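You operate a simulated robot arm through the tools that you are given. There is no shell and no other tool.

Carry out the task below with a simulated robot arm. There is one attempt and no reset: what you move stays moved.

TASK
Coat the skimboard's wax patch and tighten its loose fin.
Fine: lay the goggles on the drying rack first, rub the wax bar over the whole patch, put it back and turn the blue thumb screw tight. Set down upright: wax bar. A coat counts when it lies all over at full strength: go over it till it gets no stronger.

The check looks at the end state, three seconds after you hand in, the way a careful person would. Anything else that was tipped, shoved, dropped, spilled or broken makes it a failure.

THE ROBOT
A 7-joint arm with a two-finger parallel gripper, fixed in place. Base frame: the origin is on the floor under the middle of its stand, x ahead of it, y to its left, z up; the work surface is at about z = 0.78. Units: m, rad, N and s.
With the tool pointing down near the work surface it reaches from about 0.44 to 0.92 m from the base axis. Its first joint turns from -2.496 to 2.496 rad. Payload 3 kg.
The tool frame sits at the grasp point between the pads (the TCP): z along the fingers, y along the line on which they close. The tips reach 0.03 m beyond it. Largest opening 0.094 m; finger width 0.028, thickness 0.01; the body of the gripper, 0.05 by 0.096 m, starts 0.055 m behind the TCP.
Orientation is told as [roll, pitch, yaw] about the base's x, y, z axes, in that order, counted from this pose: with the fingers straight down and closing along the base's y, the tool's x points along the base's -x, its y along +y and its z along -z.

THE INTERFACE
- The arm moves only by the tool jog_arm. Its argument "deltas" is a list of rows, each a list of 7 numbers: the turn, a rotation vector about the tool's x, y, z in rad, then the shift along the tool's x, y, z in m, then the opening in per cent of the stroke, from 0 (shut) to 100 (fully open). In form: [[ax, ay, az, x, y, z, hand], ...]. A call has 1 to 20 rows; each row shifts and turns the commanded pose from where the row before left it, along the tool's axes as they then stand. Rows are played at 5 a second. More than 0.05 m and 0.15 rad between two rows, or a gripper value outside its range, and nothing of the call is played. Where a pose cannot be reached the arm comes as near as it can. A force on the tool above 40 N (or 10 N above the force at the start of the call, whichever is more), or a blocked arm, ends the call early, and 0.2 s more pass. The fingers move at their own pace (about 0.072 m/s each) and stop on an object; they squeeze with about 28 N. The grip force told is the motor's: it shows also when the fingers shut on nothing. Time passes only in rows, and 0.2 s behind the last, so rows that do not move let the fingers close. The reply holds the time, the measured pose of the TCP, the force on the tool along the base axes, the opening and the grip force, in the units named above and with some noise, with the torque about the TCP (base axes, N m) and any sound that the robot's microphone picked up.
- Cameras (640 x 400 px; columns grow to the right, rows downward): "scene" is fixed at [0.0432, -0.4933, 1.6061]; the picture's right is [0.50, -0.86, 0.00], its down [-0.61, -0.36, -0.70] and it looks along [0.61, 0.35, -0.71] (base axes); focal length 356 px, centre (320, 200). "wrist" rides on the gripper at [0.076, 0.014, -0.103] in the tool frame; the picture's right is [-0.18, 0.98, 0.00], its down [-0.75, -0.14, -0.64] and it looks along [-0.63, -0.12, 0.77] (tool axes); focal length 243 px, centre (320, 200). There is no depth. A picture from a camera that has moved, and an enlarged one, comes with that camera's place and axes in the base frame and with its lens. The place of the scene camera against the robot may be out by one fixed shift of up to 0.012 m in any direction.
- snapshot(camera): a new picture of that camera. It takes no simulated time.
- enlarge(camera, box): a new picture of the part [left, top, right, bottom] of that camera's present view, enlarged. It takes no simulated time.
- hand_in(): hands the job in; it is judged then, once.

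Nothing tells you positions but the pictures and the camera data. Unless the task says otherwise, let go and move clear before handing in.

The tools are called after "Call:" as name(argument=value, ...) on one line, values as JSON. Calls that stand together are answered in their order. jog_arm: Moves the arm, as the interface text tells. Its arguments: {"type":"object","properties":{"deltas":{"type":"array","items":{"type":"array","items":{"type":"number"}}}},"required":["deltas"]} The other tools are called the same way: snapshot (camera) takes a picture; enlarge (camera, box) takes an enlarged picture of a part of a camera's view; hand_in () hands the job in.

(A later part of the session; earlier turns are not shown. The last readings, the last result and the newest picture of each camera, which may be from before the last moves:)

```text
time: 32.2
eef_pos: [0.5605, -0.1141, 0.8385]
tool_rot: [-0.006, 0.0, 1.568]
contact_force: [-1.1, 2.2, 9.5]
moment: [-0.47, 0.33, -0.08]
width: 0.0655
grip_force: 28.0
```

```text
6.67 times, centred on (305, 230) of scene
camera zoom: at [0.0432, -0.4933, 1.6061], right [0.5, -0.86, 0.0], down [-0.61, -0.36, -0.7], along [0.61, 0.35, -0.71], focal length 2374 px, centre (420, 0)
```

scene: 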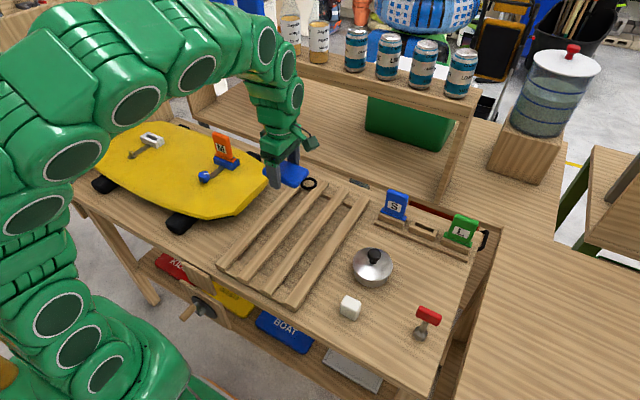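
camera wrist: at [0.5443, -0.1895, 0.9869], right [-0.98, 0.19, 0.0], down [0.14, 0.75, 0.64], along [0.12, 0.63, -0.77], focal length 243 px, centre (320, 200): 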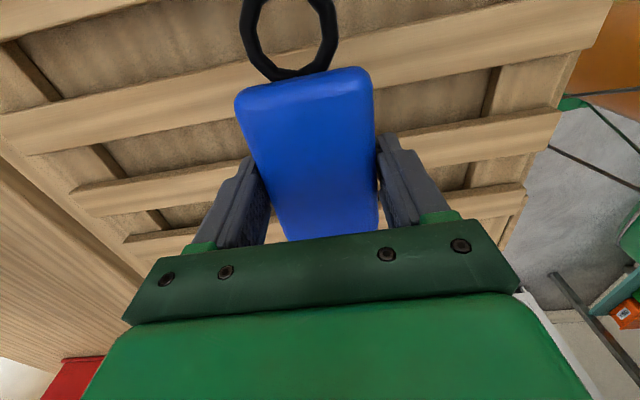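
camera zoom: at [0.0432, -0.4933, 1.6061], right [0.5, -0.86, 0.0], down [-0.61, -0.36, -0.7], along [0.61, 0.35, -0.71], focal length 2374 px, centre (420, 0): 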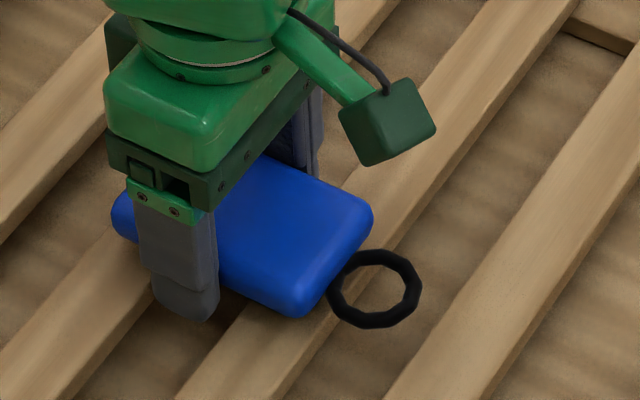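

The goggles have touched the slats (9.5 N up). I'll release slowly and rise straight up.

Call:
jog_arm(deltas=[[0, 0, 0, 0, 0, 0, 68], [0, 0, 0, 0, 0, 0, 74], [0, 0, 0, 0, 0, 0, 85], [0, 0, 0, 0, 0, 0, 100], [0, 0, 0, 0, 0, 0, 100]])

Call:
snapshot(camera="wrist")

```text
time: 33.4
eef_pos: [0.5597, -0.1143, 0.838]
tool_rot: [-0.002, -0.002, 1.569]
contact_force: [-0.3, 0.1, 0.3]
moment: [0.02, -0.03, -0.02]
width: 0.0939
grip_force: 0.0
```

```text
taken
camera wrist: at [0.545, -0.19, 0.9403], right [-0.98, 0.19, 0.0], down [0.14, 0.75, 0.64], along [0.12, 0.63, -0.77], focal length 243 px, centre (320, 200)
```

wrist: 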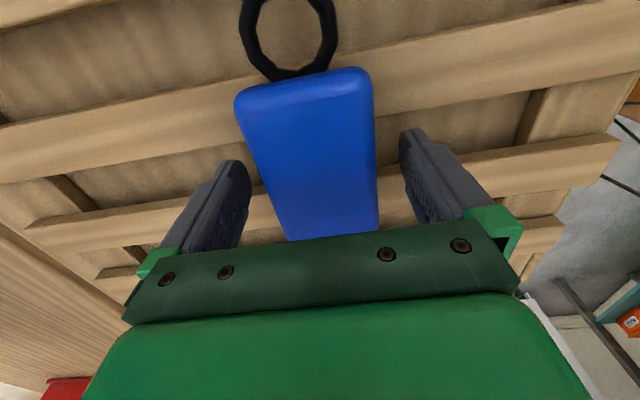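

The fingers are open and the goggles rest across the slats. I'll rise straight up, then move over to view the wax bar from above.

Call:
jog_arm(deltas=[[0, 0, 0, 0, 0, -0.005, 100], [0, 0, 0, 0, 0, -0.015, 100], [0, 0, 0, 0, 0, -0.03, 100], [0, 0, 0, 0, 0, -0.04, 100], [0, 0, 0, 0, 0, -0.04, 100], [0, 0, 0, 0, 0, -0.04, 100], [0, 0, 0, 0, 0, -0.03, 100], [0, 0, 0, 0.02, 0.006, 0, 100], [0, 0, 0, 0.035, 0.012, 0, 100], [0, 0, 0, 0.045, 0.015, 0, 100], [0, 0, 0, 0.045, 0.015, 0, 100], [0, 0, 0, 0.045, 0.015, 0, 100], [0, 0, 0, 0.045, 0.015, 0, 100], [0, 0, 0, 0.04, 0.015, 0, 100], [0, 0, 0, 0.035, 0.012, 0, 100], [0, 0, 0, 0.02, 0.005, 0, 100], [0, 0, 0, 0, 0, 0, 100]])

Call:
snapshot(camera="wrist")

Call:
snapshot(camera="scene")

```text
time: 37.0
eef_pos: [0.4491, -0.445, 1.0376]
tool_rot: [-0.003, -0.002, 1.573]
contact_force: [-0.1, -0.2, -0.1]
moment: [0.02, -0.03, 0.05]
width: 0.094
grip_force: 0.0
```

```text
taken
camera wrist: at [0.4345, -0.5198, 1.1391], right [-0.98, 0.18, 0.0], down [0.14, 0.75, 0.64], along [0.12, 0.63, -0.77], focal length 243 px, centre (320, 200)
```

wrist: 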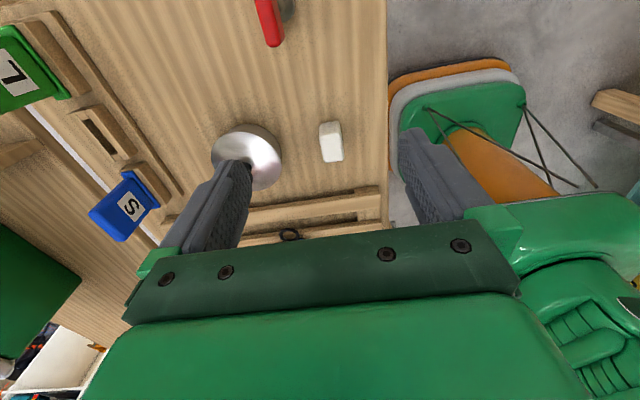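

```text
taken
```

scene: 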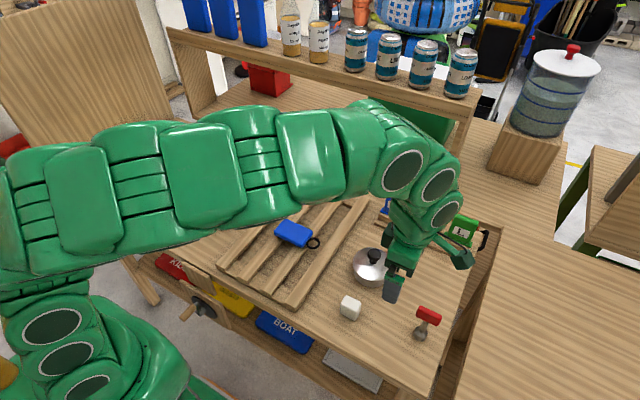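

Call:
enlarge(camera="wrist", box=[280, 100, 380, 180])

Call:
enlarge(camera="scene", box=[325, 280, 385, 330])

Call:
enlarge(camera="scene", box=[250, 200, 350, 270])

```text
5.00 times, centred on (330, 140) of wrist
camera zoom: at [0.4345, -0.5198, 1.1391], right [-0.98, 0.18, 0.0], down [0.14, 0.75, 0.64], along [0.12, 0.63, -0.77], focal length 1213 px, centre (270, 500)
```

zoom: 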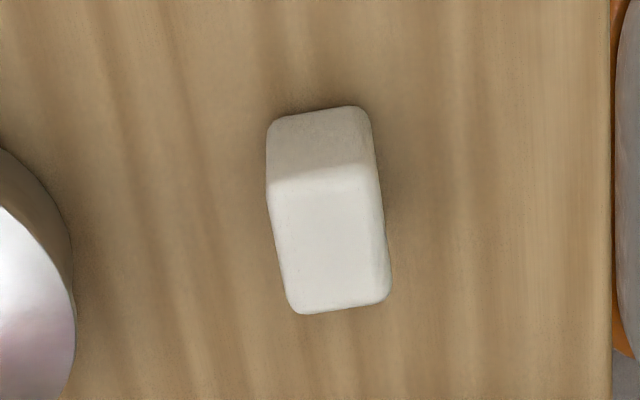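

```text
8.00 times, centred on (355, 305) of scene
camera zoom: at [0.0432, -0.4933, 1.6061], right [0.5, -0.86, 0.0], down [-0.61, -0.36, -0.7], along [0.61, 0.35, -0.71], focal length 2849 px, centre (40, -640)
```

zoom: 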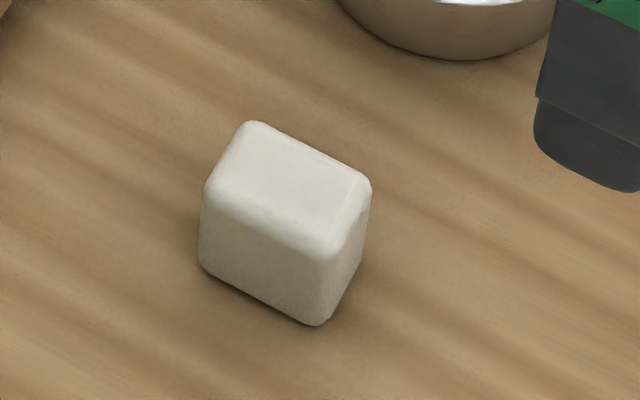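

```text
5.71 times, centred on (300, 235) of scene
camera zoom: at [0.0432, -0.4933, 1.6061], right [0.5, -0.86, 0.0], down [-0.61, -0.36, -0.7], along [0.61, 0.35, -0.71], focal length 2035 px, centre (434, 0)
```

zoom: 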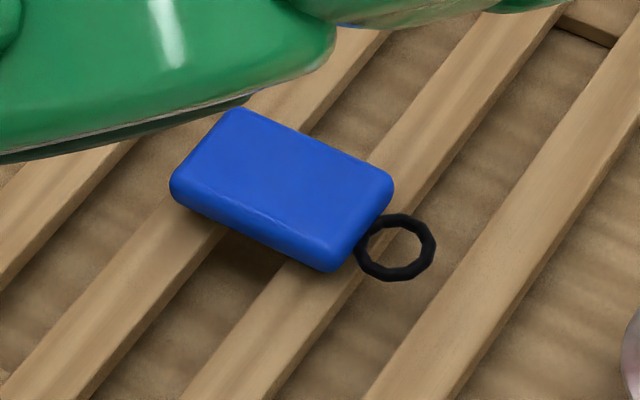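

The goggles lie flat across two slats. The white wax bar is about 3 cm (x) by 4.4 cm (y) by 4 cm tall at (0.447, -0.352). I'll move over it, lower partway, and check alignment.

Call:
jog_arm(deltas=[[0, 0, 0, -0.02, 0.001, 0, 100], [0, 0, 0, -0.035, 0.001, 0, 100], [0, 0, 0, -0.028, 0, 0, 100], [0, 0, 0, -0.01, 0, 0.01, 100], [0, 0, 0, 0, 0, 0.03, 100], [0, 0, 0, 0, 0, 0.04, 100], [0, 0, 0, 0, 0, 0.04, 100], [0, 0, 0, 0, 0, 0.02, 100], [0, 0, 0, 0, 0, 0, 100]])

Call:
snapshot(camera="wrist")

Call:
enlarge(camera="scene", box=[300, 210, 420, 340])

```text
time: 39.0
eef_pos: [0.4457, -0.3509, 0.8957]
tool_rot: [-0.004, -0.002, 1.569]
contact_force: [-0.6, 0.5, 0.3]
moment: [-0.01, 0.0, -0.04]
width: 0.0939
grip_force: 0.1
```

```text
taken
camera wrist: at [0.4312, -0.4267, 0.998], right [-0.98, 0.19, 0.0], down [0.14, 0.75, 0.64], along [0.12, 0.63, -0.77], focal length 243 px, centre (320, 200)
```

wrist: 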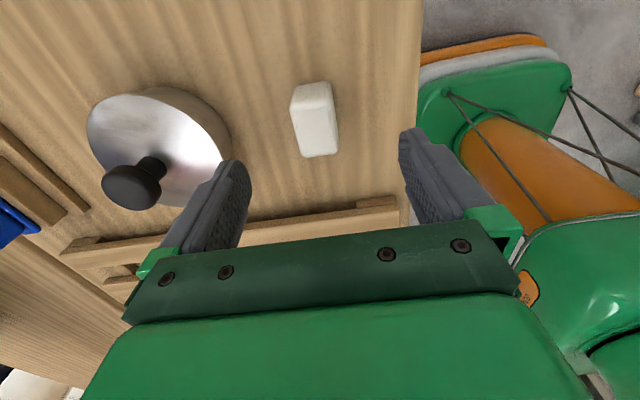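

```text
3.08 times, centred on (360, 275) of scene
camera zoom: at [0.0432, -0.4933, 1.6061], right [0.5, -0.86, 0.0], down [-0.61, -0.36, -0.7], along [0.61, 0.35, -0.71], focal length 1096 px, centre (197, -31)
```

zoom: 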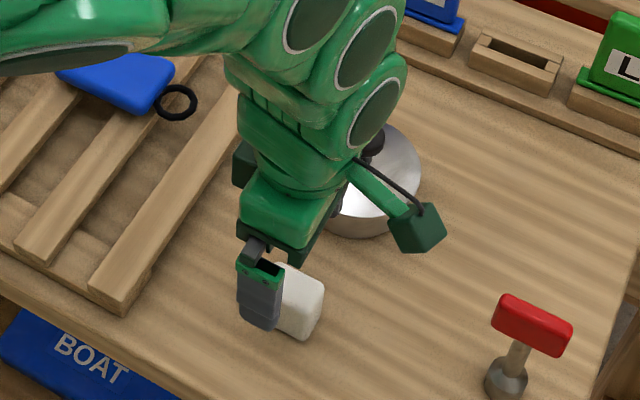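

The bar is centred between the fingers to within a few mm. I'll descend to TCP z 0.820 (tips 1 cm above the bench) and close.

Call:
jog_arm(deltas=[[0, 0, 0, 0, -0.003, 0.02, 100], [0, 0, 0, 0, 0, 0.025, 100], [0, 0, 0, 0, 0, 0.018, 100], [0, 0, 0, 0, 0, 0.009, 100], [0, 0, 0, 0, 0, 0.004, 100], [0, 0, 0, 0, 0, 0, 100]])

Call:
snapshot(camera="wrist")

Call:
enlarge(camera="scene", box=[310, 250, 390, 330])

```text
time: 40.4
eef_pos: [0.449, -0.3509, 0.8216]
tool_rot: [-0.004, -0.003, 1.569]
contact_force: [-0.1, 0.5, -0.2]
moment: [0.0, 0.01, 0.01]
width: 0.0941
grip_force: 0.0
```

```text
taken
camera wrist: at [0.4349, -0.4269, 0.9229], right [-0.98, 0.19, 0.0], down [0.14, 0.75, 0.64], along [0.12, 0.63, -0.77], focal length 243 px, centre (320, 200)
```

wrist: 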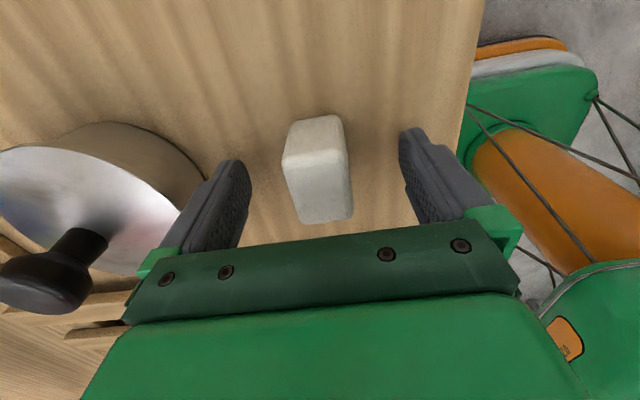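

```text
5.00 times, centred on (350, 290) of scene
camera zoom: at [0.0432, -0.4933, 1.6061], right [0.5, -0.86, 0.0], down [-0.61, -0.36, -0.7], along [0.61, 0.35, -0.71], focal length 1781 px, centre (170, -250)
```

zoom: 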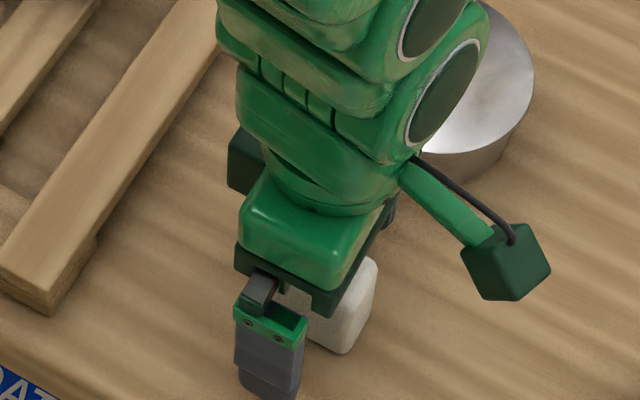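

Fingers straddle the bar cleanly, tips just above the bench. Closing now.

Call:
jog_arm(deltas=[[0, 0, 0, 0, 0, 0, 60], [0, 0, 0, 0, 0, 0, 30], [0, 0, 0, 0, 0, 0, 10], [0, 0, 0, 0, 0, 0, 10], [0, 0, 0, 0, 0, 0, 10], [0, 0, 0, 0, 0, 0, 10]])

Call:
jog_arm(deltas=[[0, 0, 0, 0, 0, -0.002, 5], [0, 0, 0, 0, 0, -0.003, 5], [0, 0, 0, 0, 0, -0.005, 5], [0, 0, 0, 0, 0, -0.008, 5], [0, 0, 0, 0, 0, -0.01, 5], [0, 0, 0, 0, 0, -0.008, 5], [0, 0, 0, 0, 0, -0.004, 5], [0, 0, 0, 0, 0, 0, 5]])

Call:
snapshot(camera="wrist")

Call:
enlarge(camera="scene", box=[310, 240, 390, 330])

```text
time: 41.8
eef_pos: [0.4486, -0.3497, 0.8212]
tool_rot: [-0.004, -0.001, 1.569]
contact_force: [-0.1, 0.1, -0.5]
moment: [0.0, 0.02, 0.03]
width: 0.0356
grip_force: 27.4
```

```text
time: 43.6
eef_pos: [0.4511, -0.3517, 0.8605]
tool_rot: [-0.004, -0.002, 1.569]
contact_force: [0.4, -0.1, -0.9]
moment: [0.01, -0.01, -0.01]
width: 0.0355
grip_force: 28.2
```

```text
taken
camera wrist: at [0.4352, -0.4272, 0.963], right [-0.98, 0.19, 0.0], down [0.14, 0.75, 0.64], along [0.12, 0.63, -0.77], focal length 243 px, centre (320, 200)
```

wrist: 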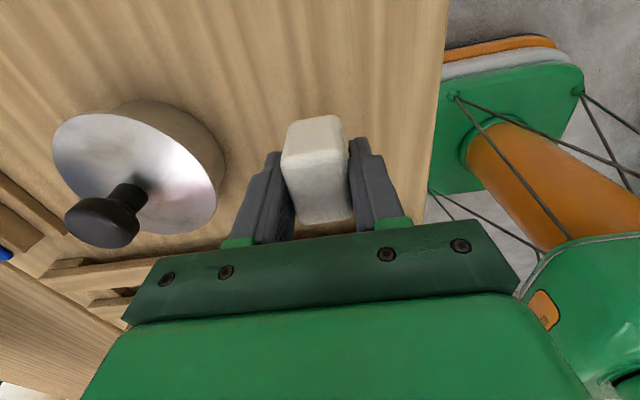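

```text
4.44 times, centred on (350, 285) of scene
camera zoom: at [0.0432, -0.4933, 1.6061], right [0.5, -0.86, 0.0], down [-0.61, -0.36, -0.7], along [0.61, 0.35, -0.71], focal length 1583 px, centre (187, -178)
```

zoom: 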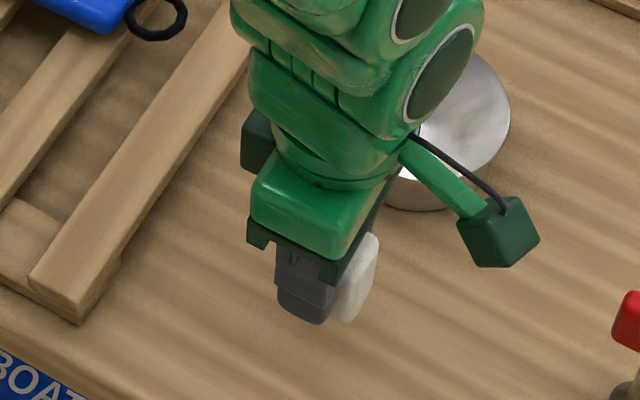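

The wax bar is held (3.55 cm wide) with about 1 cm of it below the fingertips. I'll lift and carry it over to the board, looking for the wax patch.

Call:
jog_arm(deltas=[[0, 0, 0, 0, 0, -0.01, 5], [0, 0, 0, 0, 0, -0.02, 5], [0, 0, 0, 0, 0, -0.03, 5], [0, 0, 0, 0, 0, -0.03, 5], [0, 0, 0, 0, 0, -0.03, 5], [0, 0, 0, 0, 0, -0.03, 5], [0, 0, 0, 0, 0, -0.03, 5], [0, 0, 0, 0, 0, -0.02, 5], [0, 0, 0, 0, 0, -0.01, 5], [0, 0, 0, 0, 0, 0, 5]])

Call:
jog_arm(deltas=[[0, 0, 0, -0.008, 0, 0, 5], [0, 0, 0, -0.016, 0, 0, 5], [0, 0, 0, -0.024, -0.004, 0, 5], [0, 0, 0, -0.032, -0.006, 0, 5], [0, 0, 0, -0.036, -0.006, 0, 5], [0, 0, 0, -0.036, -0.006, 0, 5], [0, 0, 0, -0.036, -0.006, 0, 5], [0, 0, 0, -0.036, -0.006, 0, 5], [0, 0, 0, -0.036, -0.006, 0, 5], [0, 0, 0, -0.036, -0.006, 0, 5], [0, 0, 0, -0.036, -0.006, 0, 5], [0, 0, 0, -0.036, -0.006, 0, 5], [0, 0, 0, -0.036, -0.006, 0, 5], [0, 0, 0, -0.036, -0.006, 0, 5], [0, 0, 0, -0.036, -0.006, 0, 5], [0, 0, 0, -0.036, -0.004, 0, 5], [0, 0, 0, -0.03, 0, 0, 5], [0, 0, 0, -0.02, 0, 0, 5], [0, 0, 0, -0.012, 0, 0, 5], [0, 0, 0, -0.004, 0, 0, 5]])

Call:
snapshot(camera="wrist")

Call:
snapshot(camera="scene")

```text
time: 45.8
eef_pos: [0.4478, -0.3513, 1.0699]
tool_rot: [-0.003, -0.002, 1.57]
contact_force: [0.0, 0.4, -0.5]
moment: [0.04, -0.02, 0.05]
width: 0.0358
grip_force: 28.2
```

```text
time: 50.0
eef_pos: [0.5294, 0.2269, 1.0707]
tool_rot: [-0.003, -0.001, 1.569]
contact_force: [-0.2, -0.4, -1.9]
moment: [0.02, 0.02, -0.03]
width: 0.0359
grip_force: 27.9
```

```text
taken
camera wrist: at [0.5148, 0.1508, 1.1738], right [-0.98, 0.19, 0.0], down [0.14, 0.75, 0.64], along [0.12, 0.63, -0.76], focal length 243 px, centre (320, 200)
```

wrist: 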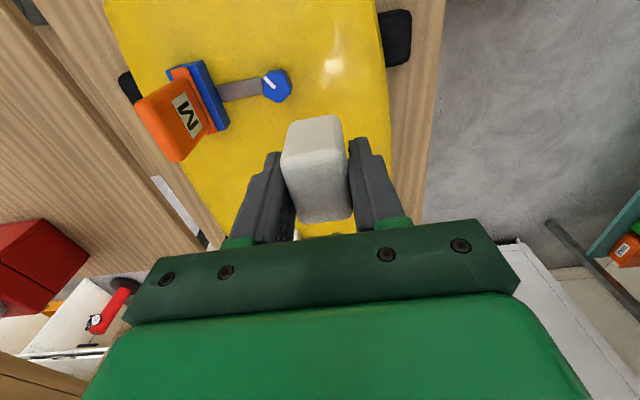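

```text
taken
```

scene: 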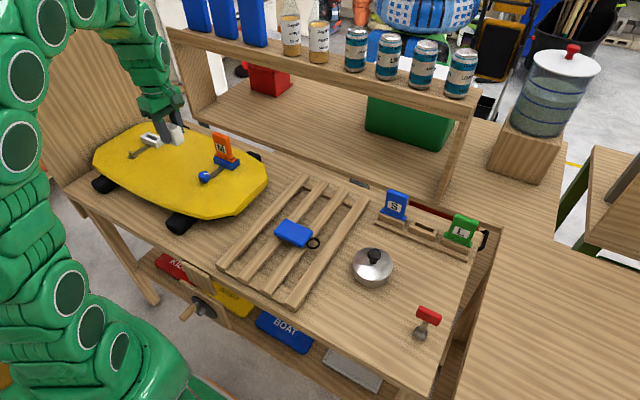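

Call:
enlarge(camera="scene", box=[90, 110, 280, 240])

Call:
enlarge(camera="wrist", box=[100, 0, 420, 240])

Call:
enlarge(camera="scene", box=[110, 140, 230, 220])

```text
3.08 times, centred on (185, 175) of scene
camera zoom: at [0.0432, -0.4933, 1.6061], right [0.5, -0.86, 0.0], down [-0.61, -0.36, -0.7], along [0.61, 0.35, -0.71], focal length 1096 px, centre (735, 277)
```

zoom: 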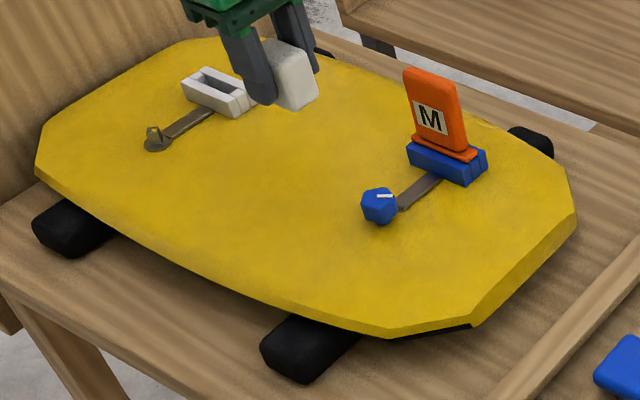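

```text
1.67 times, centred on (260, 120) of wrist
camera zoom: at [0.5148, 0.1508, 1.1738], right [-0.98, 0.19, 0.0], down [0.14, 0.75, 0.64], along [0.12, 0.63, -0.76], focal length 404 px, centre (420, 333)
```

zoom: 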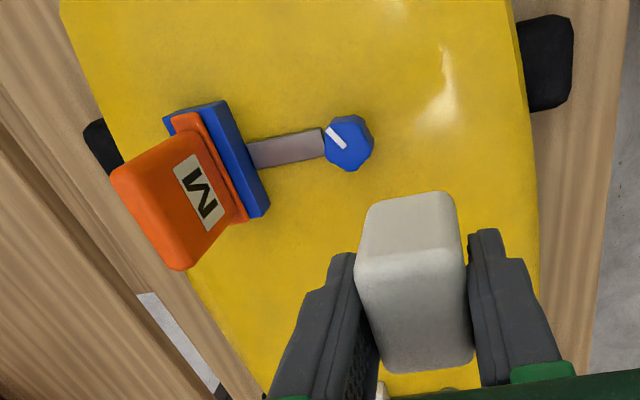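

```text
5.00 times, centred on (170, 180) of scene
camera zoom: at [0.0432, -0.4933, 1.6061], right [0.5, -0.86, 0.0], down [-0.61, -0.36, -0.7], along [0.61, 0.35, -0.71], focal length 1781 px, centre (1070, 300)
```

zoom: 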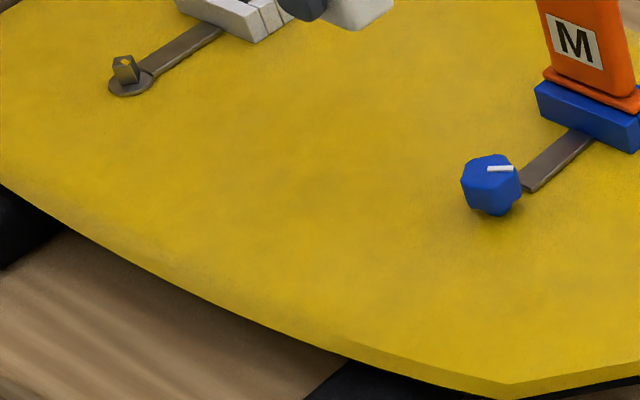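

No obvious patch outline yet on the yellow. I'll move the camera closer above the area where the goggles lay and look for it.

Call:
jog_arm(deltas=[[0, 0, 0, -0.01, 0, 0.005, 5], [0, 0, 0, -0.025, 0, 0.01, 5], [0, 0, 0, -0.03, 0, 0.012, 5], [0, 0, 0, -0.03, 0, 0.012, 5], [0, 0, 0, -0.03, 0, 0.012, 5], [0, 0, 0, -0.025, 0, 0.01, 5], [0, 0, 0, -0.015, 0, 0.006, 5], [0, 0, 0, -0.005, 0, 0.003, 5], [0, 0, 0, 0, 0, 0, 5]])

Call:
snapshot(camera="wrist")

Call:
enlarge(camera="wrist", box=[60, 0, 440, 200])

Call:
enlarge(camera="scene", box=[90, 110, 280, 240])

```text
time: 52.0
eef_pos: [0.5293, 0.3976, 1.0019]
tool_rot: [-0.003, -0.001, 1.569]
contact_force: [-0.3, 0.7, -0.3]
moment: [-0.01, 0.03, 0.01]
width: 0.0356
grip_force: 27.7
```

```text
taken
camera wrist: at [0.5154, 0.3215, 1.1051], right [-0.98, 0.19, 0.0], down [0.14, 0.75, 0.64], along [0.12, 0.63, -0.77], focal length 243 px, centre (320, 200)
```

wrist: 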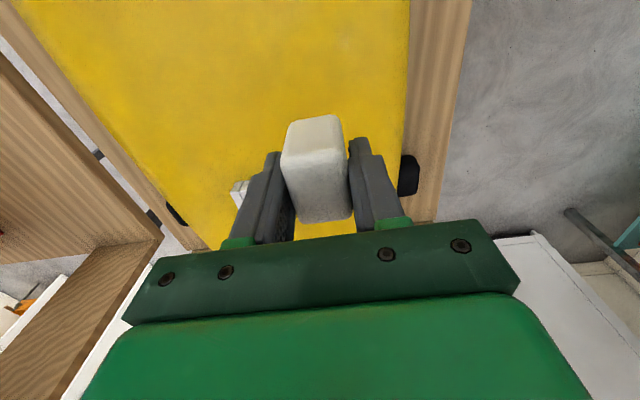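

```text
1.68 times, centred on (250, 100) of wrist
camera zoom: at [0.5154, 0.3215, 1.1051], right [-0.98, 0.19, 0.0], down [0.14, 0.75, 0.64], along [0.12, 0.63, -0.77], focal length 409 px, centre (438, 368)
```

zoom: 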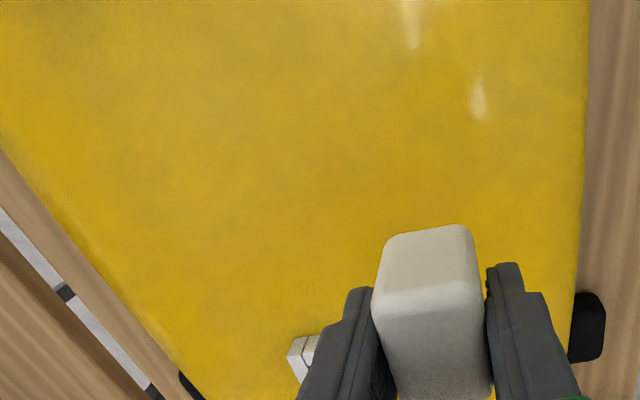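

```text
3.08 times, centred on (185, 175) of scene
camera zoom: at [0.0432, -0.4933, 1.6061], right [0.5, -0.86, 0.0], down [-0.61, -0.36, -0.7], along [0.61, 0.35, -0.71], focal length 1096 px, centre (735, 277)
```

zoom: 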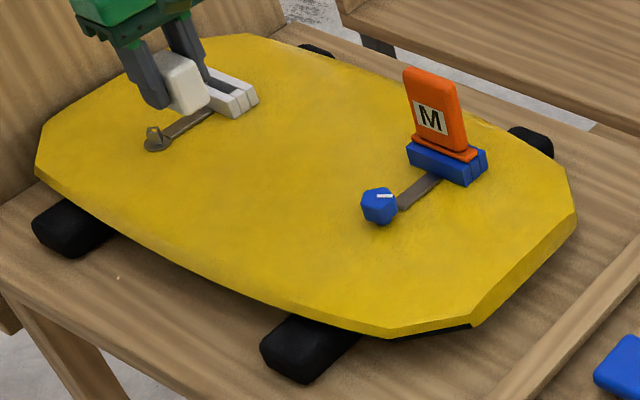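

Call:
enlarge(camera="wrist", box=[160, 0, 410, 140])

Call:
enlarge(camera="wrist", box=[200, 10, 320, 100])

Call:
enlarge(camera="scene", box=[130, 140, 210, 200])

```text
2.56 times, centred on (285, 70) of wrist
camera zoom: at [0.5154, 0.3215, 1.1051], right [-0.98, 0.19, 0.0], down [0.14, 0.75, 0.64], along [0.12, 0.63, -0.77], focal length 621 px, centre (410, 533)
```

zoom: 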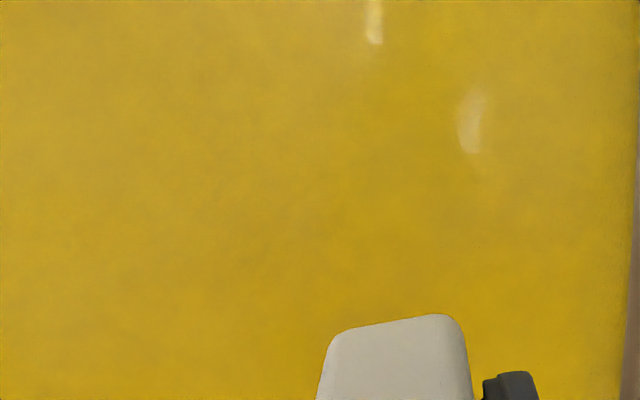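

```text
4.44 times, centred on (260, 55) of wrist
camera zoom: at [0.5154, 0.3215, 1.1051], right [-0.98, 0.19, 0.0], down [0.14, 0.75, 0.64], along [0.12, 0.63, -0.77], focal length 1078 px, centre (587, 844)
```

zoom: 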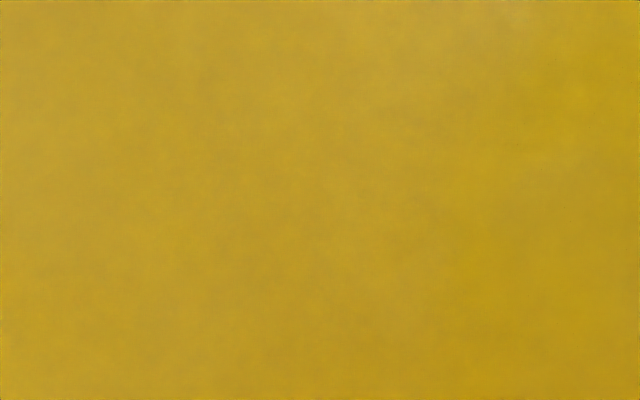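

```text
6.67 times, centred on (170, 170) of scene
camera zoom: at [0.0432, -0.4933, 1.6061], right [0.5, -0.86, 0.0], down [-0.61, -0.36, -0.7], along [0.61, 0.35, -0.71], focal length 2374 px, centre (1320, 400)
```

zoom: 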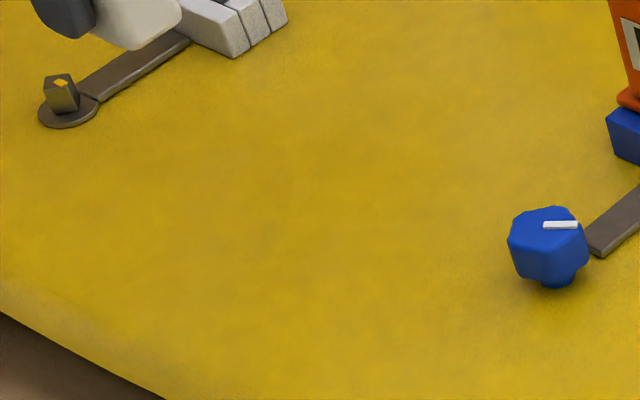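

The patch outline is too faint to see uncoated. It should lie where the goggles were, between the two fin fittings; I'll lower the bar gently at about (0.53, 0.37) to start a rub and see where a coat appears.

Call:
jog_arm(deltas=[[0, 0, 0, 0.008, 0, 0.01, 5], [0, 0, 0, 0.012, 0, 0.02, 5], [0, 0, 0, 0.008, 0, 0.025, 5], [0, 0, 0, 0, 0, 0.025, 5], [0, 0, 0, 0, 0, 0.014, 5], [0, 0, 0, 0, 0, 0.007, 5], [0, 0, 0, 0, 0, 0.003, 5], [0, 0, 0, 0, 0, 0, 5]])

Call:
snapshot(camera="wrist")

Call:
enlarge(camera="scene", box=[100, 90, 220, 190])

```text
time: 53.8
eef_pos: [0.5308, 0.3687, 0.8997]
tool_rot: [-0.001, -0.001, 1.57]
contact_force: [0.0, -1.2, -0.8]
moment: [0.01, -0.02, 0.01]
width: 0.0354
grip_force: 27.5
```

```text
taken
camera wrist: at [0.5158, 0.294, 1.001], right [-0.98, 0.19, 0.0], down [0.14, 0.75, 0.64], along [0.12, 0.63, -0.76], focal length 243 px, centre (320, 200)
```

wrist: 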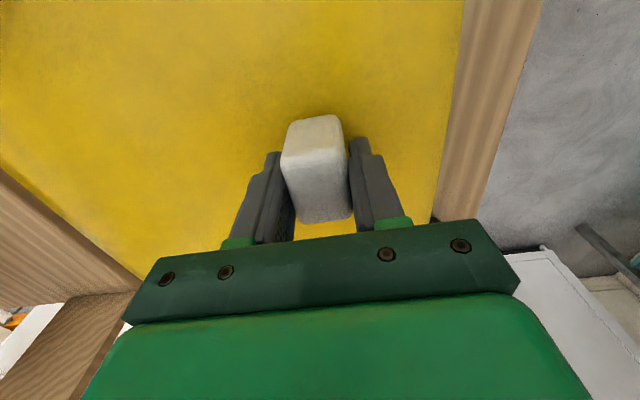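

```text
4.00 times, centred on (160, 140) of scene
camera zoom: at [0.0432, -0.4933, 1.6061], right [0.5, -0.86, 0.0], down [-0.61, -0.36, -0.7], along [0.61, 0.35, -0.71], focal length 1425 px, centre (960, 440)
```

zoom: 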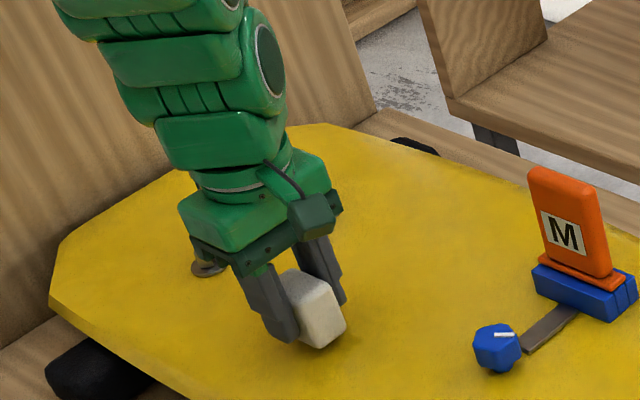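

Hovering about 1 cm above the board. I'll creep down to first contact.

Call:
jog_arm(deltas=[[0, 0, 0, 0, 0, 0.002, 5], [0, 0, 0, 0, 0, 0.002, 5], [0, 0, 0, 0, 0, 0, 5]])

Call:
jog_arm(deltas=[[0, 0, 0, 0, 0, 0.001, 5], [0, 0, 0, 0, 0, 0.001, 5], [0, 0, 0, 0, 0, 0, 5]])

Call:
jog_arm(deltas=[[0, 0, 0, 0, 0, 0.001, 5], [0, 0, 0, 0, 0, 0, 5]])

```text
time: 54.6
eef_pos: [0.5319, 0.3692, 0.8942]
tool_rot: [-0.003, -0.002, 1.569]
contact_force: [-0.5, 0.8, -0.7]
moment: [0.0, -0.01, 0.02]
width: 0.0357
grip_force: 28.1
```

```text
time: 55.4
eef_pos: [0.5313, 0.3694, 0.8924]
tool_rot: [-0.002, -0.002, 1.57]
contact_force: [-0.6, -0.1, -0.4]
moment: [0.03, -0.01, -0.02]
width: 0.0358
grip_force: 28.0
```

```text
time: 56.0
eef_pos: [0.5295, 0.3691, 0.8931]
tool_rot: [-0.003, -0.001, 1.57]
contact_force: [-0.1, 0.9, -0.4]
moment: [0.01, -0.02, 0.03]
width: 0.0355
grip_force: 27.9
```

Still free; continuing 1 mm at a time.

Call:
jog_arm(deltas=[[0, 0, 0, 0, 0, 0.001, 5], [0, 0, 0, 0, 0, 0, 5]])

Call:
jog_arm(deltas=[[0, 0, 0, 0, 0, 0.001, 5], [0, 0, 0, 0, 0, 0, 5]])

```text
time: 56.6
eef_pos: [0.5297, 0.369, 0.8904]
tool_rot: [-0.004, 0.0, 1.571]
contact_force: [0.1, 0.1, -1.0]
moment: [-0.03, 0.0, -0.01]
width: 0.0358
grip_force: 27.9
```

```text
time: 57.2
eef_pos: [0.5297, 0.369, 0.8901]
tool_rot: [-0.005, -0.001, 1.569]
contact_force: [-1.8, 0.2, 8.2]
moment: [0.13, 0.01, 0.02]
width: 0.0358
grip_force: 27.4
```

Contact at 8 N. I'll do a short test stroke along y and then look at the result.

Call:
jog_arm(deltas=[[0, 0, 0, 0.01, 0, 0, 5], [0, 0, 0, 0.01, 0, 0, 5], [0, 0, 0, 0.01, 0, 0, 5], [0, 0, 0, -0.01, 0, 0, 5], [0, 0, 0, -0.01, 0, 0, 5], [0, 0, 0, -0.01, 0, 0, 5], [0, 0, 0, -0.01, 0, 0, 5], [0, 0, 0, -0.01, 0, 0, 5], [0, 0, 0, 0, 0, 0, 5]])

Call:
snapshot(camera="wrist")

Call:
enlarge(camera="scene", box=[100, 110, 240, 210])

```text
time: 59.2
eef_pos: [0.5311, 0.3881, 0.889]
tool_rot: [-0.003, 0.0, 1.568]
contact_force: [0.7, -7.5, 19.6]
moment: [0.04, -0.06, -0.02]
width: 0.0357
grip_force: 28.1
```

```text
taken
camera wrist: at [0.5157, 0.3124, 0.9914], right [-0.98, 0.19, 0.0], down [0.14, 0.75, 0.64], along [0.12, 0.63, -0.77], focal length 243 px, centre (320, 200)
```

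wrist: 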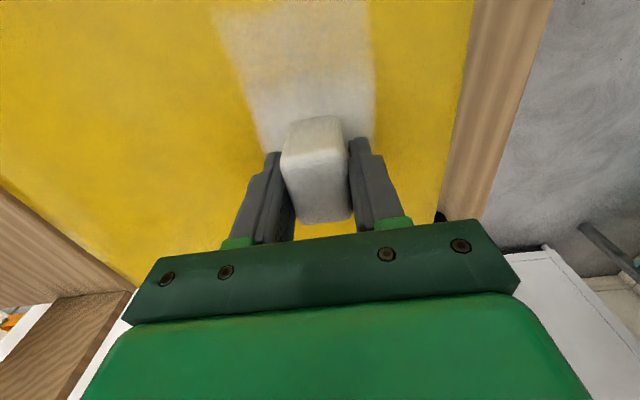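

```text
4.00 times, centred on (170, 160) of scene
camera zoom: at [0.0432, -0.4933, 1.6061], right [0.5, -0.86, 0.0], down [-0.61, -0.36, -0.7], along [0.61, 0.35, -0.71], focal length 1425 px, centre (920, 360)
```

zoom: 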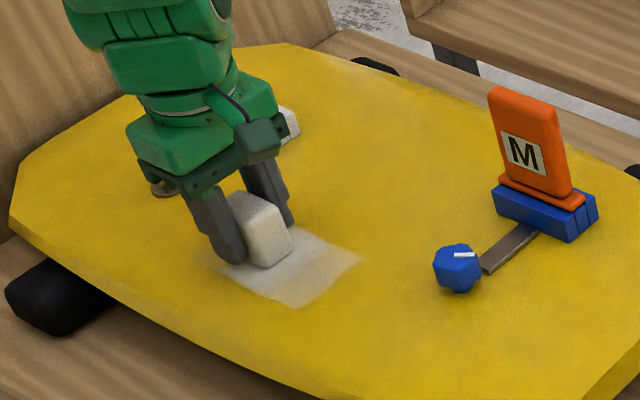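

A clear white coat appears under the bar, with a swath about 7 cm wide. I'll lengthen the stroke toward lower y to find the patch's edge.

Call:
jog_arm(deltas=[[0, 0, 0, 0.01, 0, 0, 5], [0, 0, 0, 0.012, 0, 0, 5], [0, 0, 0, 0.012, 0, 0, 5], [0, 0, 0, 0.012, 0, 0, 5], [0, 0, 0, 0.012, 0, 0, 5], [0, 0, 0, 0.012, 0, 0, 5], [0, 0, 0, 0.012, 0, 0, 5], [0, 0, 0, 0, 0, 0, 5]])

Call:
snapshot(camera="wrist")

Call:
enlarge(camera="scene", box=[100, 110, 240, 210])

```text
time: 61.0
eef_pos: [0.5298, 0.3059, 0.8891]
tool_rot: [-0.002, -0.002, 1.571]
contact_force: [0.2, 0.7, 1.5]
moment: [0.06, 0.02, -0.06]
width: 0.0355
grip_force: 28.2
```

```text
taken
camera wrist: at [0.5154, 0.2314, 0.9909], right [-0.98, 0.19, 0.0], down [0.14, 0.75, 0.64], along [0.12, 0.63, -0.77], focal length 243 px, centre (320, 200)
```

wrist: 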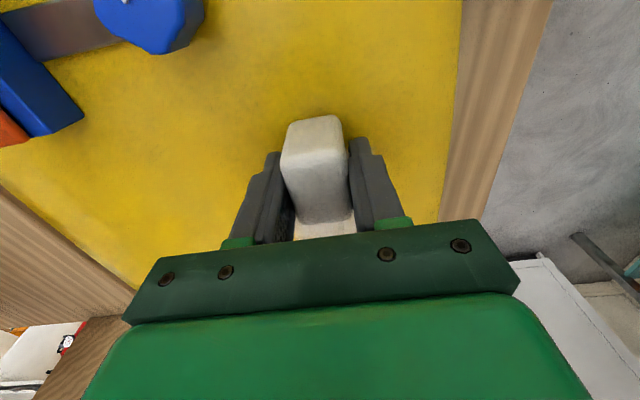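

```text
4.00 times, centred on (170, 160) of scene
camera zoom: at [0.0432, -0.4933, 1.6061], right [0.5, -0.86, 0.0], down [-0.61, -0.36, -0.7], along [0.61, 0.35, -0.71], focal length 1425 px, centre (920, 360)
```

zoom: 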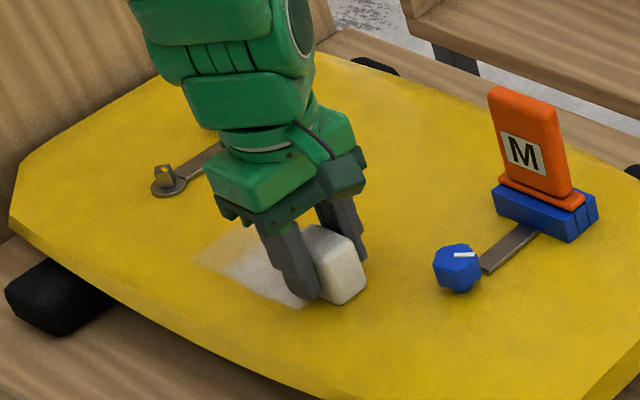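

No coat shows ahead of the bar here, so the patch ends around y 0.28–0.30. I'll lift and look at the coated area.

Call:
jog_arm(deltas=[[0, 0, 0, 0, 0, -0.01, 5], [0, 0, 0, 0, 0, -0.02, 5], [0, 0, 0, 0.01, 0, -0.03, 5], [0, 0, 0, 0.03, 0, -0.03, 5], [0, 0, 0, 0.03, 0, -0.03, 5], [0, 0, 0, 0.03, 0, -0.03, 5], [0, 0, 0, 0.02, 0, -0.02, 5], [0, 0, 0, 0.01, 0, -0.01, 5], [0, 0, 0, 0, 0, 0, 5]])

Call:
snapshot(camera="wrist")

Call:
enlarge(camera="wrist", box=[180, 60, 420, 260])

Call:
enlarge(camera="scene", box=[100, 120, 240, 210])

```text
time: 63.0
eef_pos: [0.5294, 0.1772, 1.069]
tool_rot: [-0.002, -0.001, 1.571]
contact_force: [-0.7, 0.2, -1.0]
moment: [0.04, 0.01, -0.01]
width: 0.0356
grip_force: 27.8
```

```text
taken
camera wrist: at [0.516, 0.101, 1.1701], right [-0.98, 0.19, 0.0], down [0.14, 0.75, 0.64], along [0.12, 0.63, -0.77], focal length 243 px, centre (320, 200)
```

wrist: 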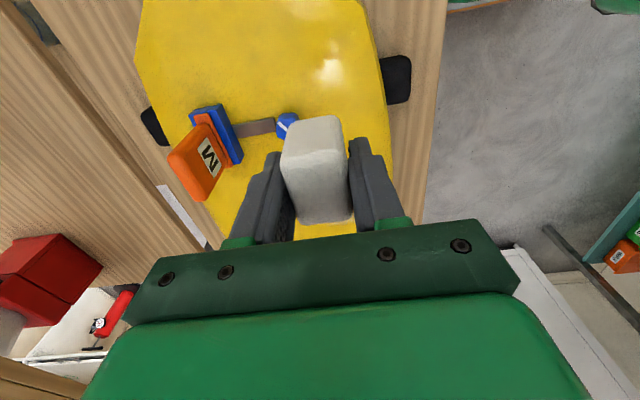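

```text
2.00 times, centred on (300, 160) of wrist
camera zoom: at [0.516, 0.101, 1.1701], right [-0.98, 0.19, 0.0], down [0.14, 0.75, 0.64], along [0.12, 0.63, -0.77], focal length 485 px, centre (360, 280)
```

zoom: 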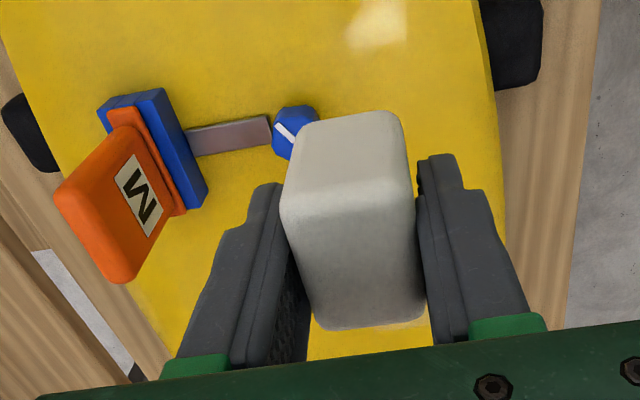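

```text
4.44 times, centred on (170, 165) of scene
camera zoom: at [0.0432, -0.4933, 1.6061], right [0.5, -0.86, 0.0], down [-0.61, -0.36, -0.7], along [0.61, 0.35, -0.71], focal length 1583 px, centre (987, 356)
```

zoom: 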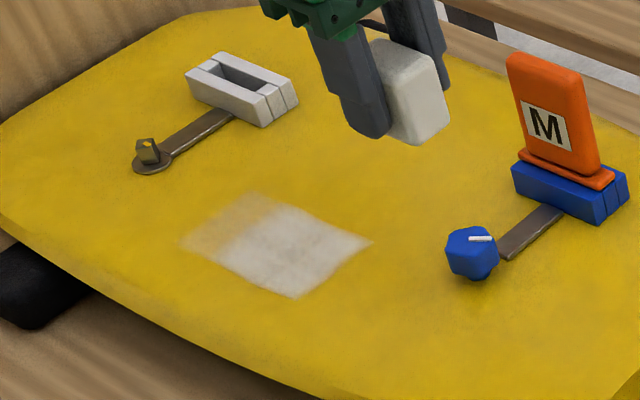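

The white coat spans about x 0.498–0.563, y 0.308–0.42, sharp at the y 0.308 edge, so the patch likely centres where the goggles lay (0.53, 0.39). I'll return to contact and sweep further toward +y.

Call:
jog_arm(deltas=[[0, 0, 0, -0.015, 0, 0, 5], [0, 0, 0, -0.03, 0, 0.01, 5], [0, 0, 0, -0.035, 0, 0.02, 5], [0, 0, 0, -0.035, 0, 0.03, 5], [0, 0, 0, -0.035, 0, 0.03, 5], [0, 0, 0, -0.03, 0, 0.03, 5], [0, 0, 0, -0.014, 0, 0.025, 5], [0, 0, 0, 0, 0, 0.015, 5], [0, 0, 0, 0, 0, 0.01, 5], [0, 0, 0, 0, 0, 0.004, 5], [0, 0, 0, 0, 0, 0, 5]])

Call:
jog_arm(deltas=[[0, 0, 0, 0, 0, 0.0025, 5], [0, 0, 0, 0, 0, 0.0015, 5], [0, 0, 0, 0, 0, 0, 5]])

```text
time: 65.4
eef_pos: [0.5312, 0.3715, 0.8959]
tool_rot: [-0.004, -0.002, 1.568]
contact_force: [0.0, -0.2, -0.6]
moment: [0.01, -0.02, 0.01]
width: 0.0355
grip_force: 28.2
```

```text
time: 66.2
eef_pos: [0.5325, 0.3699, 0.891]
tool_rot: [-0.002, -0.001, 1.57]
contact_force: [-0.4, 0.3, -1.0]
moment: [-0.03, -0.01, 0.0]
width: 0.0357
grip_force: 27.5
```

Call:
jog_arm(deltas=[[0, 0, 0, 0, 0, 0.001, 5], [0, 0, 0, 0, 0, 0, 5]])

Call:
jog_arm(deltas=[[0, 0, 0, 0, 0, 0.001, 5], [0, 0, 0, 0, 0, 0, 5]])

```text
time: 66.8
eef_pos: [0.5312, 0.3701, 0.8906]
tool_rot: [-0.002, -0.001, 1.568]
contact_force: [0.3, -0.6, -1.6]
moment: [0.01, -0.01, 0.05]
width: 0.0354
grip_force: 27.5
```

```text
time: 67.4
eef_pos: [0.5304, 0.3703, 0.8899]
tool_rot: [-0.005, -0.001, 1.569]
contact_force: [-0.1, -0.5, -1.8]
moment: [-0.03, 0.0, 0.0]
width: 0.0355
grip_force: 27.8
```

Call:
jog_arm(deltas=[[0, 0, 0, 0, 0, 0.001, 5], [0, 0, 0, 0, 0, 0, 5]])

```text
time: 68.0
eef_pos: [0.5303, 0.3711, 0.8897]
tool_rot: [-0.005, -0.001, 1.57]
contact_force: [0.8, -4.5, 15.4]
moment: [-0.02, -0.04, -0.01]
width: 0.0354
grip_force: 28.1
```

Contact at 15 N. I'll remove the small tool tilt, then sweep toward +y over the far end of the patch.

Call:
jog_arm(deltas=[[-0.001, -0.003, 0, 0, 0, 0, 5], [0, 0, 0, -0.01, 0, 0, 5], [0, 0, 0, -0.012, 0, 0, 5], [0, 0, 0, -0.012, 0, 0, 5], [0, 0, 0, -0.012, 0, 0, 5], [0, 0, 0, -0.012, 0, 0, 5], [0, 0, 0, -0.012, 0, 0, 5], [0, 0, 0, 0, 0, 0, 5]])

Call:
snapshot(camera="wrist")

Call:
enlarge(camera="scene", box=[100, 110, 240, 210])

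```text
time: 69.8
eef_pos: [0.5299, 0.4397, 0.8892]
tool_rot: [-0.003, -0.005, 1.569]
contact_force: [1.5, -1.9, 4.4]
moment: [-0.02, -0.04, 0.0]
width: 0.0357
grip_force: 28.6
```

```text
taken
camera wrist: at [0.5163, 0.3642, 0.9912], right [-0.98, 0.19, 0.0], down [0.14, 0.75, 0.65], along [0.12, 0.63, -0.76], focal length 243 px, centre (320, 200)
```

wrist: 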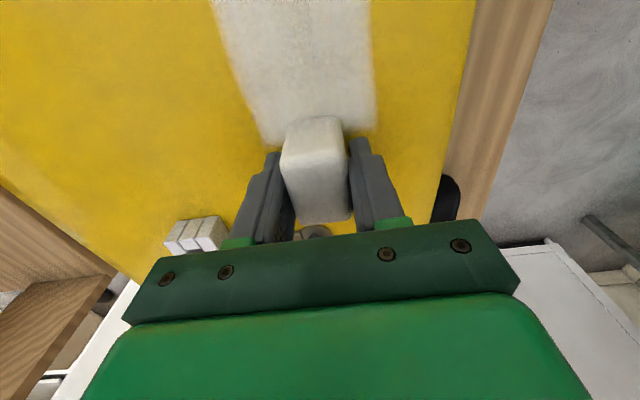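

```text
4.00 times, centred on (170, 160) of scene
camera zoom: at [0.0432, -0.4933, 1.6061], right [0.5, -0.86, 0.0], down [-0.61, -0.36, -0.7], along [0.61, 0.35, -0.71], focal length 1425 px, centre (920, 360)
```

zoom: 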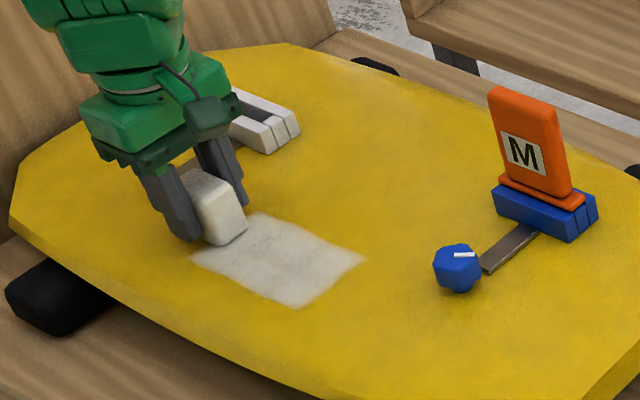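

The coat now ends at y ≈ 0.432 even though the bar is beyond it, so the patch spans y 0.308–0.432. I'll correct the tilt, then sweep at larger x to find the patch's x limits.

Call:
jog_arm(deltas=[[-0.003, 0.004, 0, 0, 0, 0.0003, 5], [0, 0, 0, 0.006, -0.01, 0, 5], [0, 0, 0, 0.006, -0.01, 0, 5], [0, 0, 0, 0.006, -0.01, 0, 5], [0, 0, 0, 0, 0, 0, 5]])

Call:
snapshot(camera="wrist")

```text
time: 71.0
eef_pos: [0.5605, 0.4222, 0.8883]
tool_rot: [0.001, -0.001, 1.568]
contact_force: [-0.8, 1.4, 1.9]
moment: [0.15, -0.05, 0.04]
width: 0.0354
grip_force: 27.7
```

```text
taken
camera wrist: at [0.5464, 0.3462, 0.9916], right [-0.98, 0.18, 0.0], down [0.14, 0.75, 0.64], along [0.12, 0.63, -0.77], focal length 243 px, centre (320, 200)
```

wrist: 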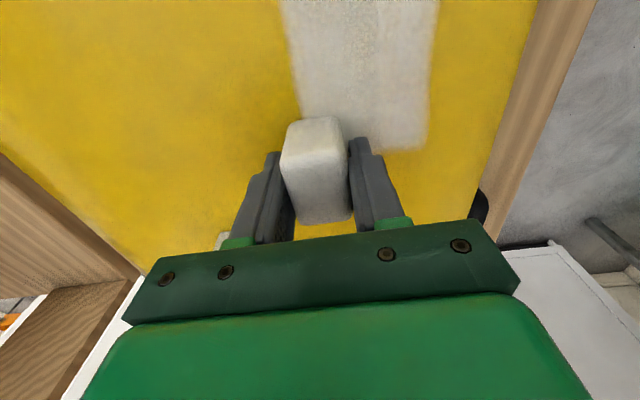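

Call:
jog_arm(deltas=[[0, 0, 0, 0.01, 0, 0.0006, 5], [0, 0, 0, 0.012, 0, 0, 5], [0, 0, 0, 0.012, 0, 0, 5], [0, 0, 0, 0.012, 0, 0, 5], [0, 0, 0, 0.012, 0, 0, 5], [0, 0, 0, 0, 0, 0, 5]])

Call:
snapshot(camera="wrist")

Call:
enlarge(camera="scene", box=[100, 110, 240, 210])

```text
time: 72.4
eef_pos: [0.5606, 0.3648, 0.8883]
tool_rot: [0.002, 0.001, 1.567]
contact_force: [-1.7, 1.6, 7.9]
moment: [0.21, 0.15, 0.05]
width: 0.0355
grip_force: 27.9
```

```text
taken
camera wrist: at [0.5462, 0.2888, 0.991], right [-0.98, 0.19, 0.0], down [0.14, 0.75, 0.64], along [0.12, 0.63, -0.77], focal length 243 px, centre (320, 200)
```

wrist: 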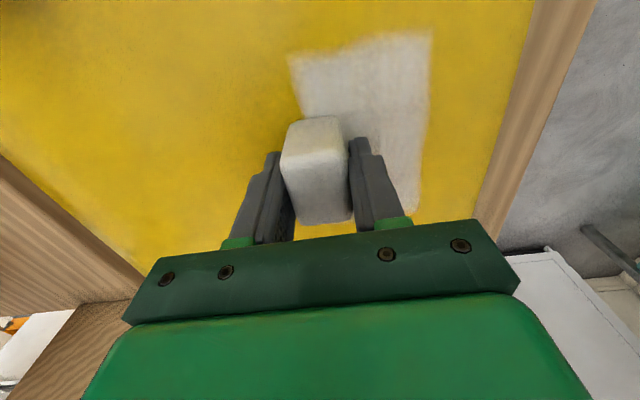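

```text
4.00 times, centred on (170, 160) of scene
camera zoom: at [0.0432, -0.4933, 1.6061], right [0.5, -0.86, 0.0], down [-0.61, -0.36, -0.7], along [0.61, 0.35, -0.71], focal length 1425 px, centre (920, 360)
```

zoom: 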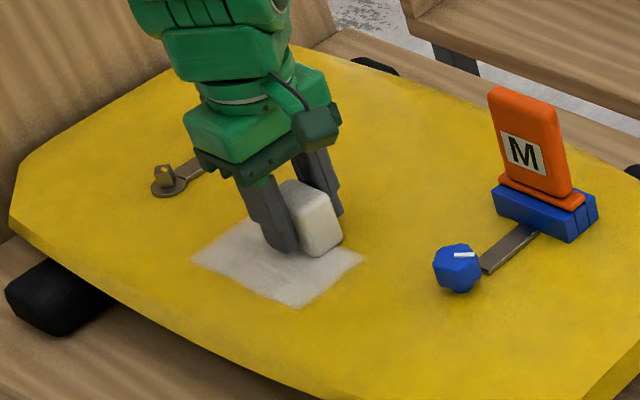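

The patch is now bounded: x ≈ 0.496–0.566, y ≈ 0.31–0.432. I'll rub a full raster over it, keeping about 8–15 N of contact.

Call:
jog_arm(deltas=[[0, 0, 0, 0.012, 0, 0.0003, 5], [0, 0, 0, 0.012, 0, 0, 5], [0, 0, 0, 0.012, 0, 0, 5], [0, 0, 0, 0.012, 0, 0, 5], [0, 0, 0, 0.012, 0, 0, 5], [0, 0, 0, 0, 0.014, 0, 5], [0, 0, 0, -0.013, 0, 0, 5], [0, 0, 0, -0.013, 0, 0, 5], [0, 0, 0, -0.013, 0, 0, 5], [0, 0, 0, -0.013, 0, 0, 5], [0, 0, 0, -0.013, 0, 0, 5], [0, 0, 0, -0.013, 0, 0, 5], [0, 0, 0, -0.013, 0, 0, 5], [0, 0, 0, -0.013, 0, 0, 5], [0, 0, 0, -0.013, 0, 0, 5], [0, 0, 0, -0.013, 0, 0, 5], [0, 0, 0, 0, 0, 0, 5]])

Call:
snapshot(camera="wrist")

```text
time: 76.0
eef_pos: [0.5468, 0.4346, 0.8881]
tool_rot: [0.001, 0.002, 1.567]
contact_force: [0.8, -2.1, 10.4]
moment: [0.12, -0.07, -0.05]
width: 0.0354
grip_force: 28.3
```

```text
taken
camera wrist: at [0.5318, 0.3593, 0.9898], right [-0.98, 0.19, 0.0], down [0.14, 0.75, 0.64], along [0.12, 0.63, -0.77], focal length 243 px, centre (320, 200)
```

wrist: 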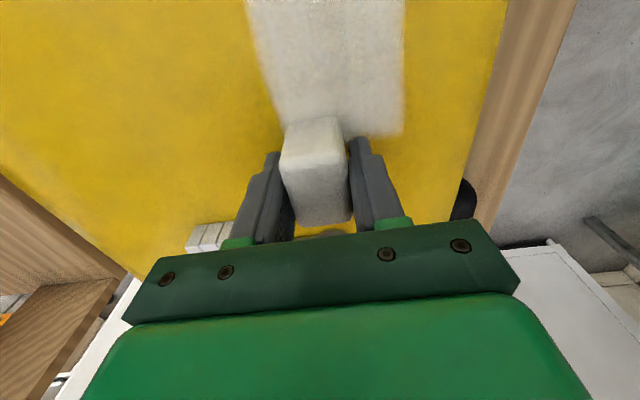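

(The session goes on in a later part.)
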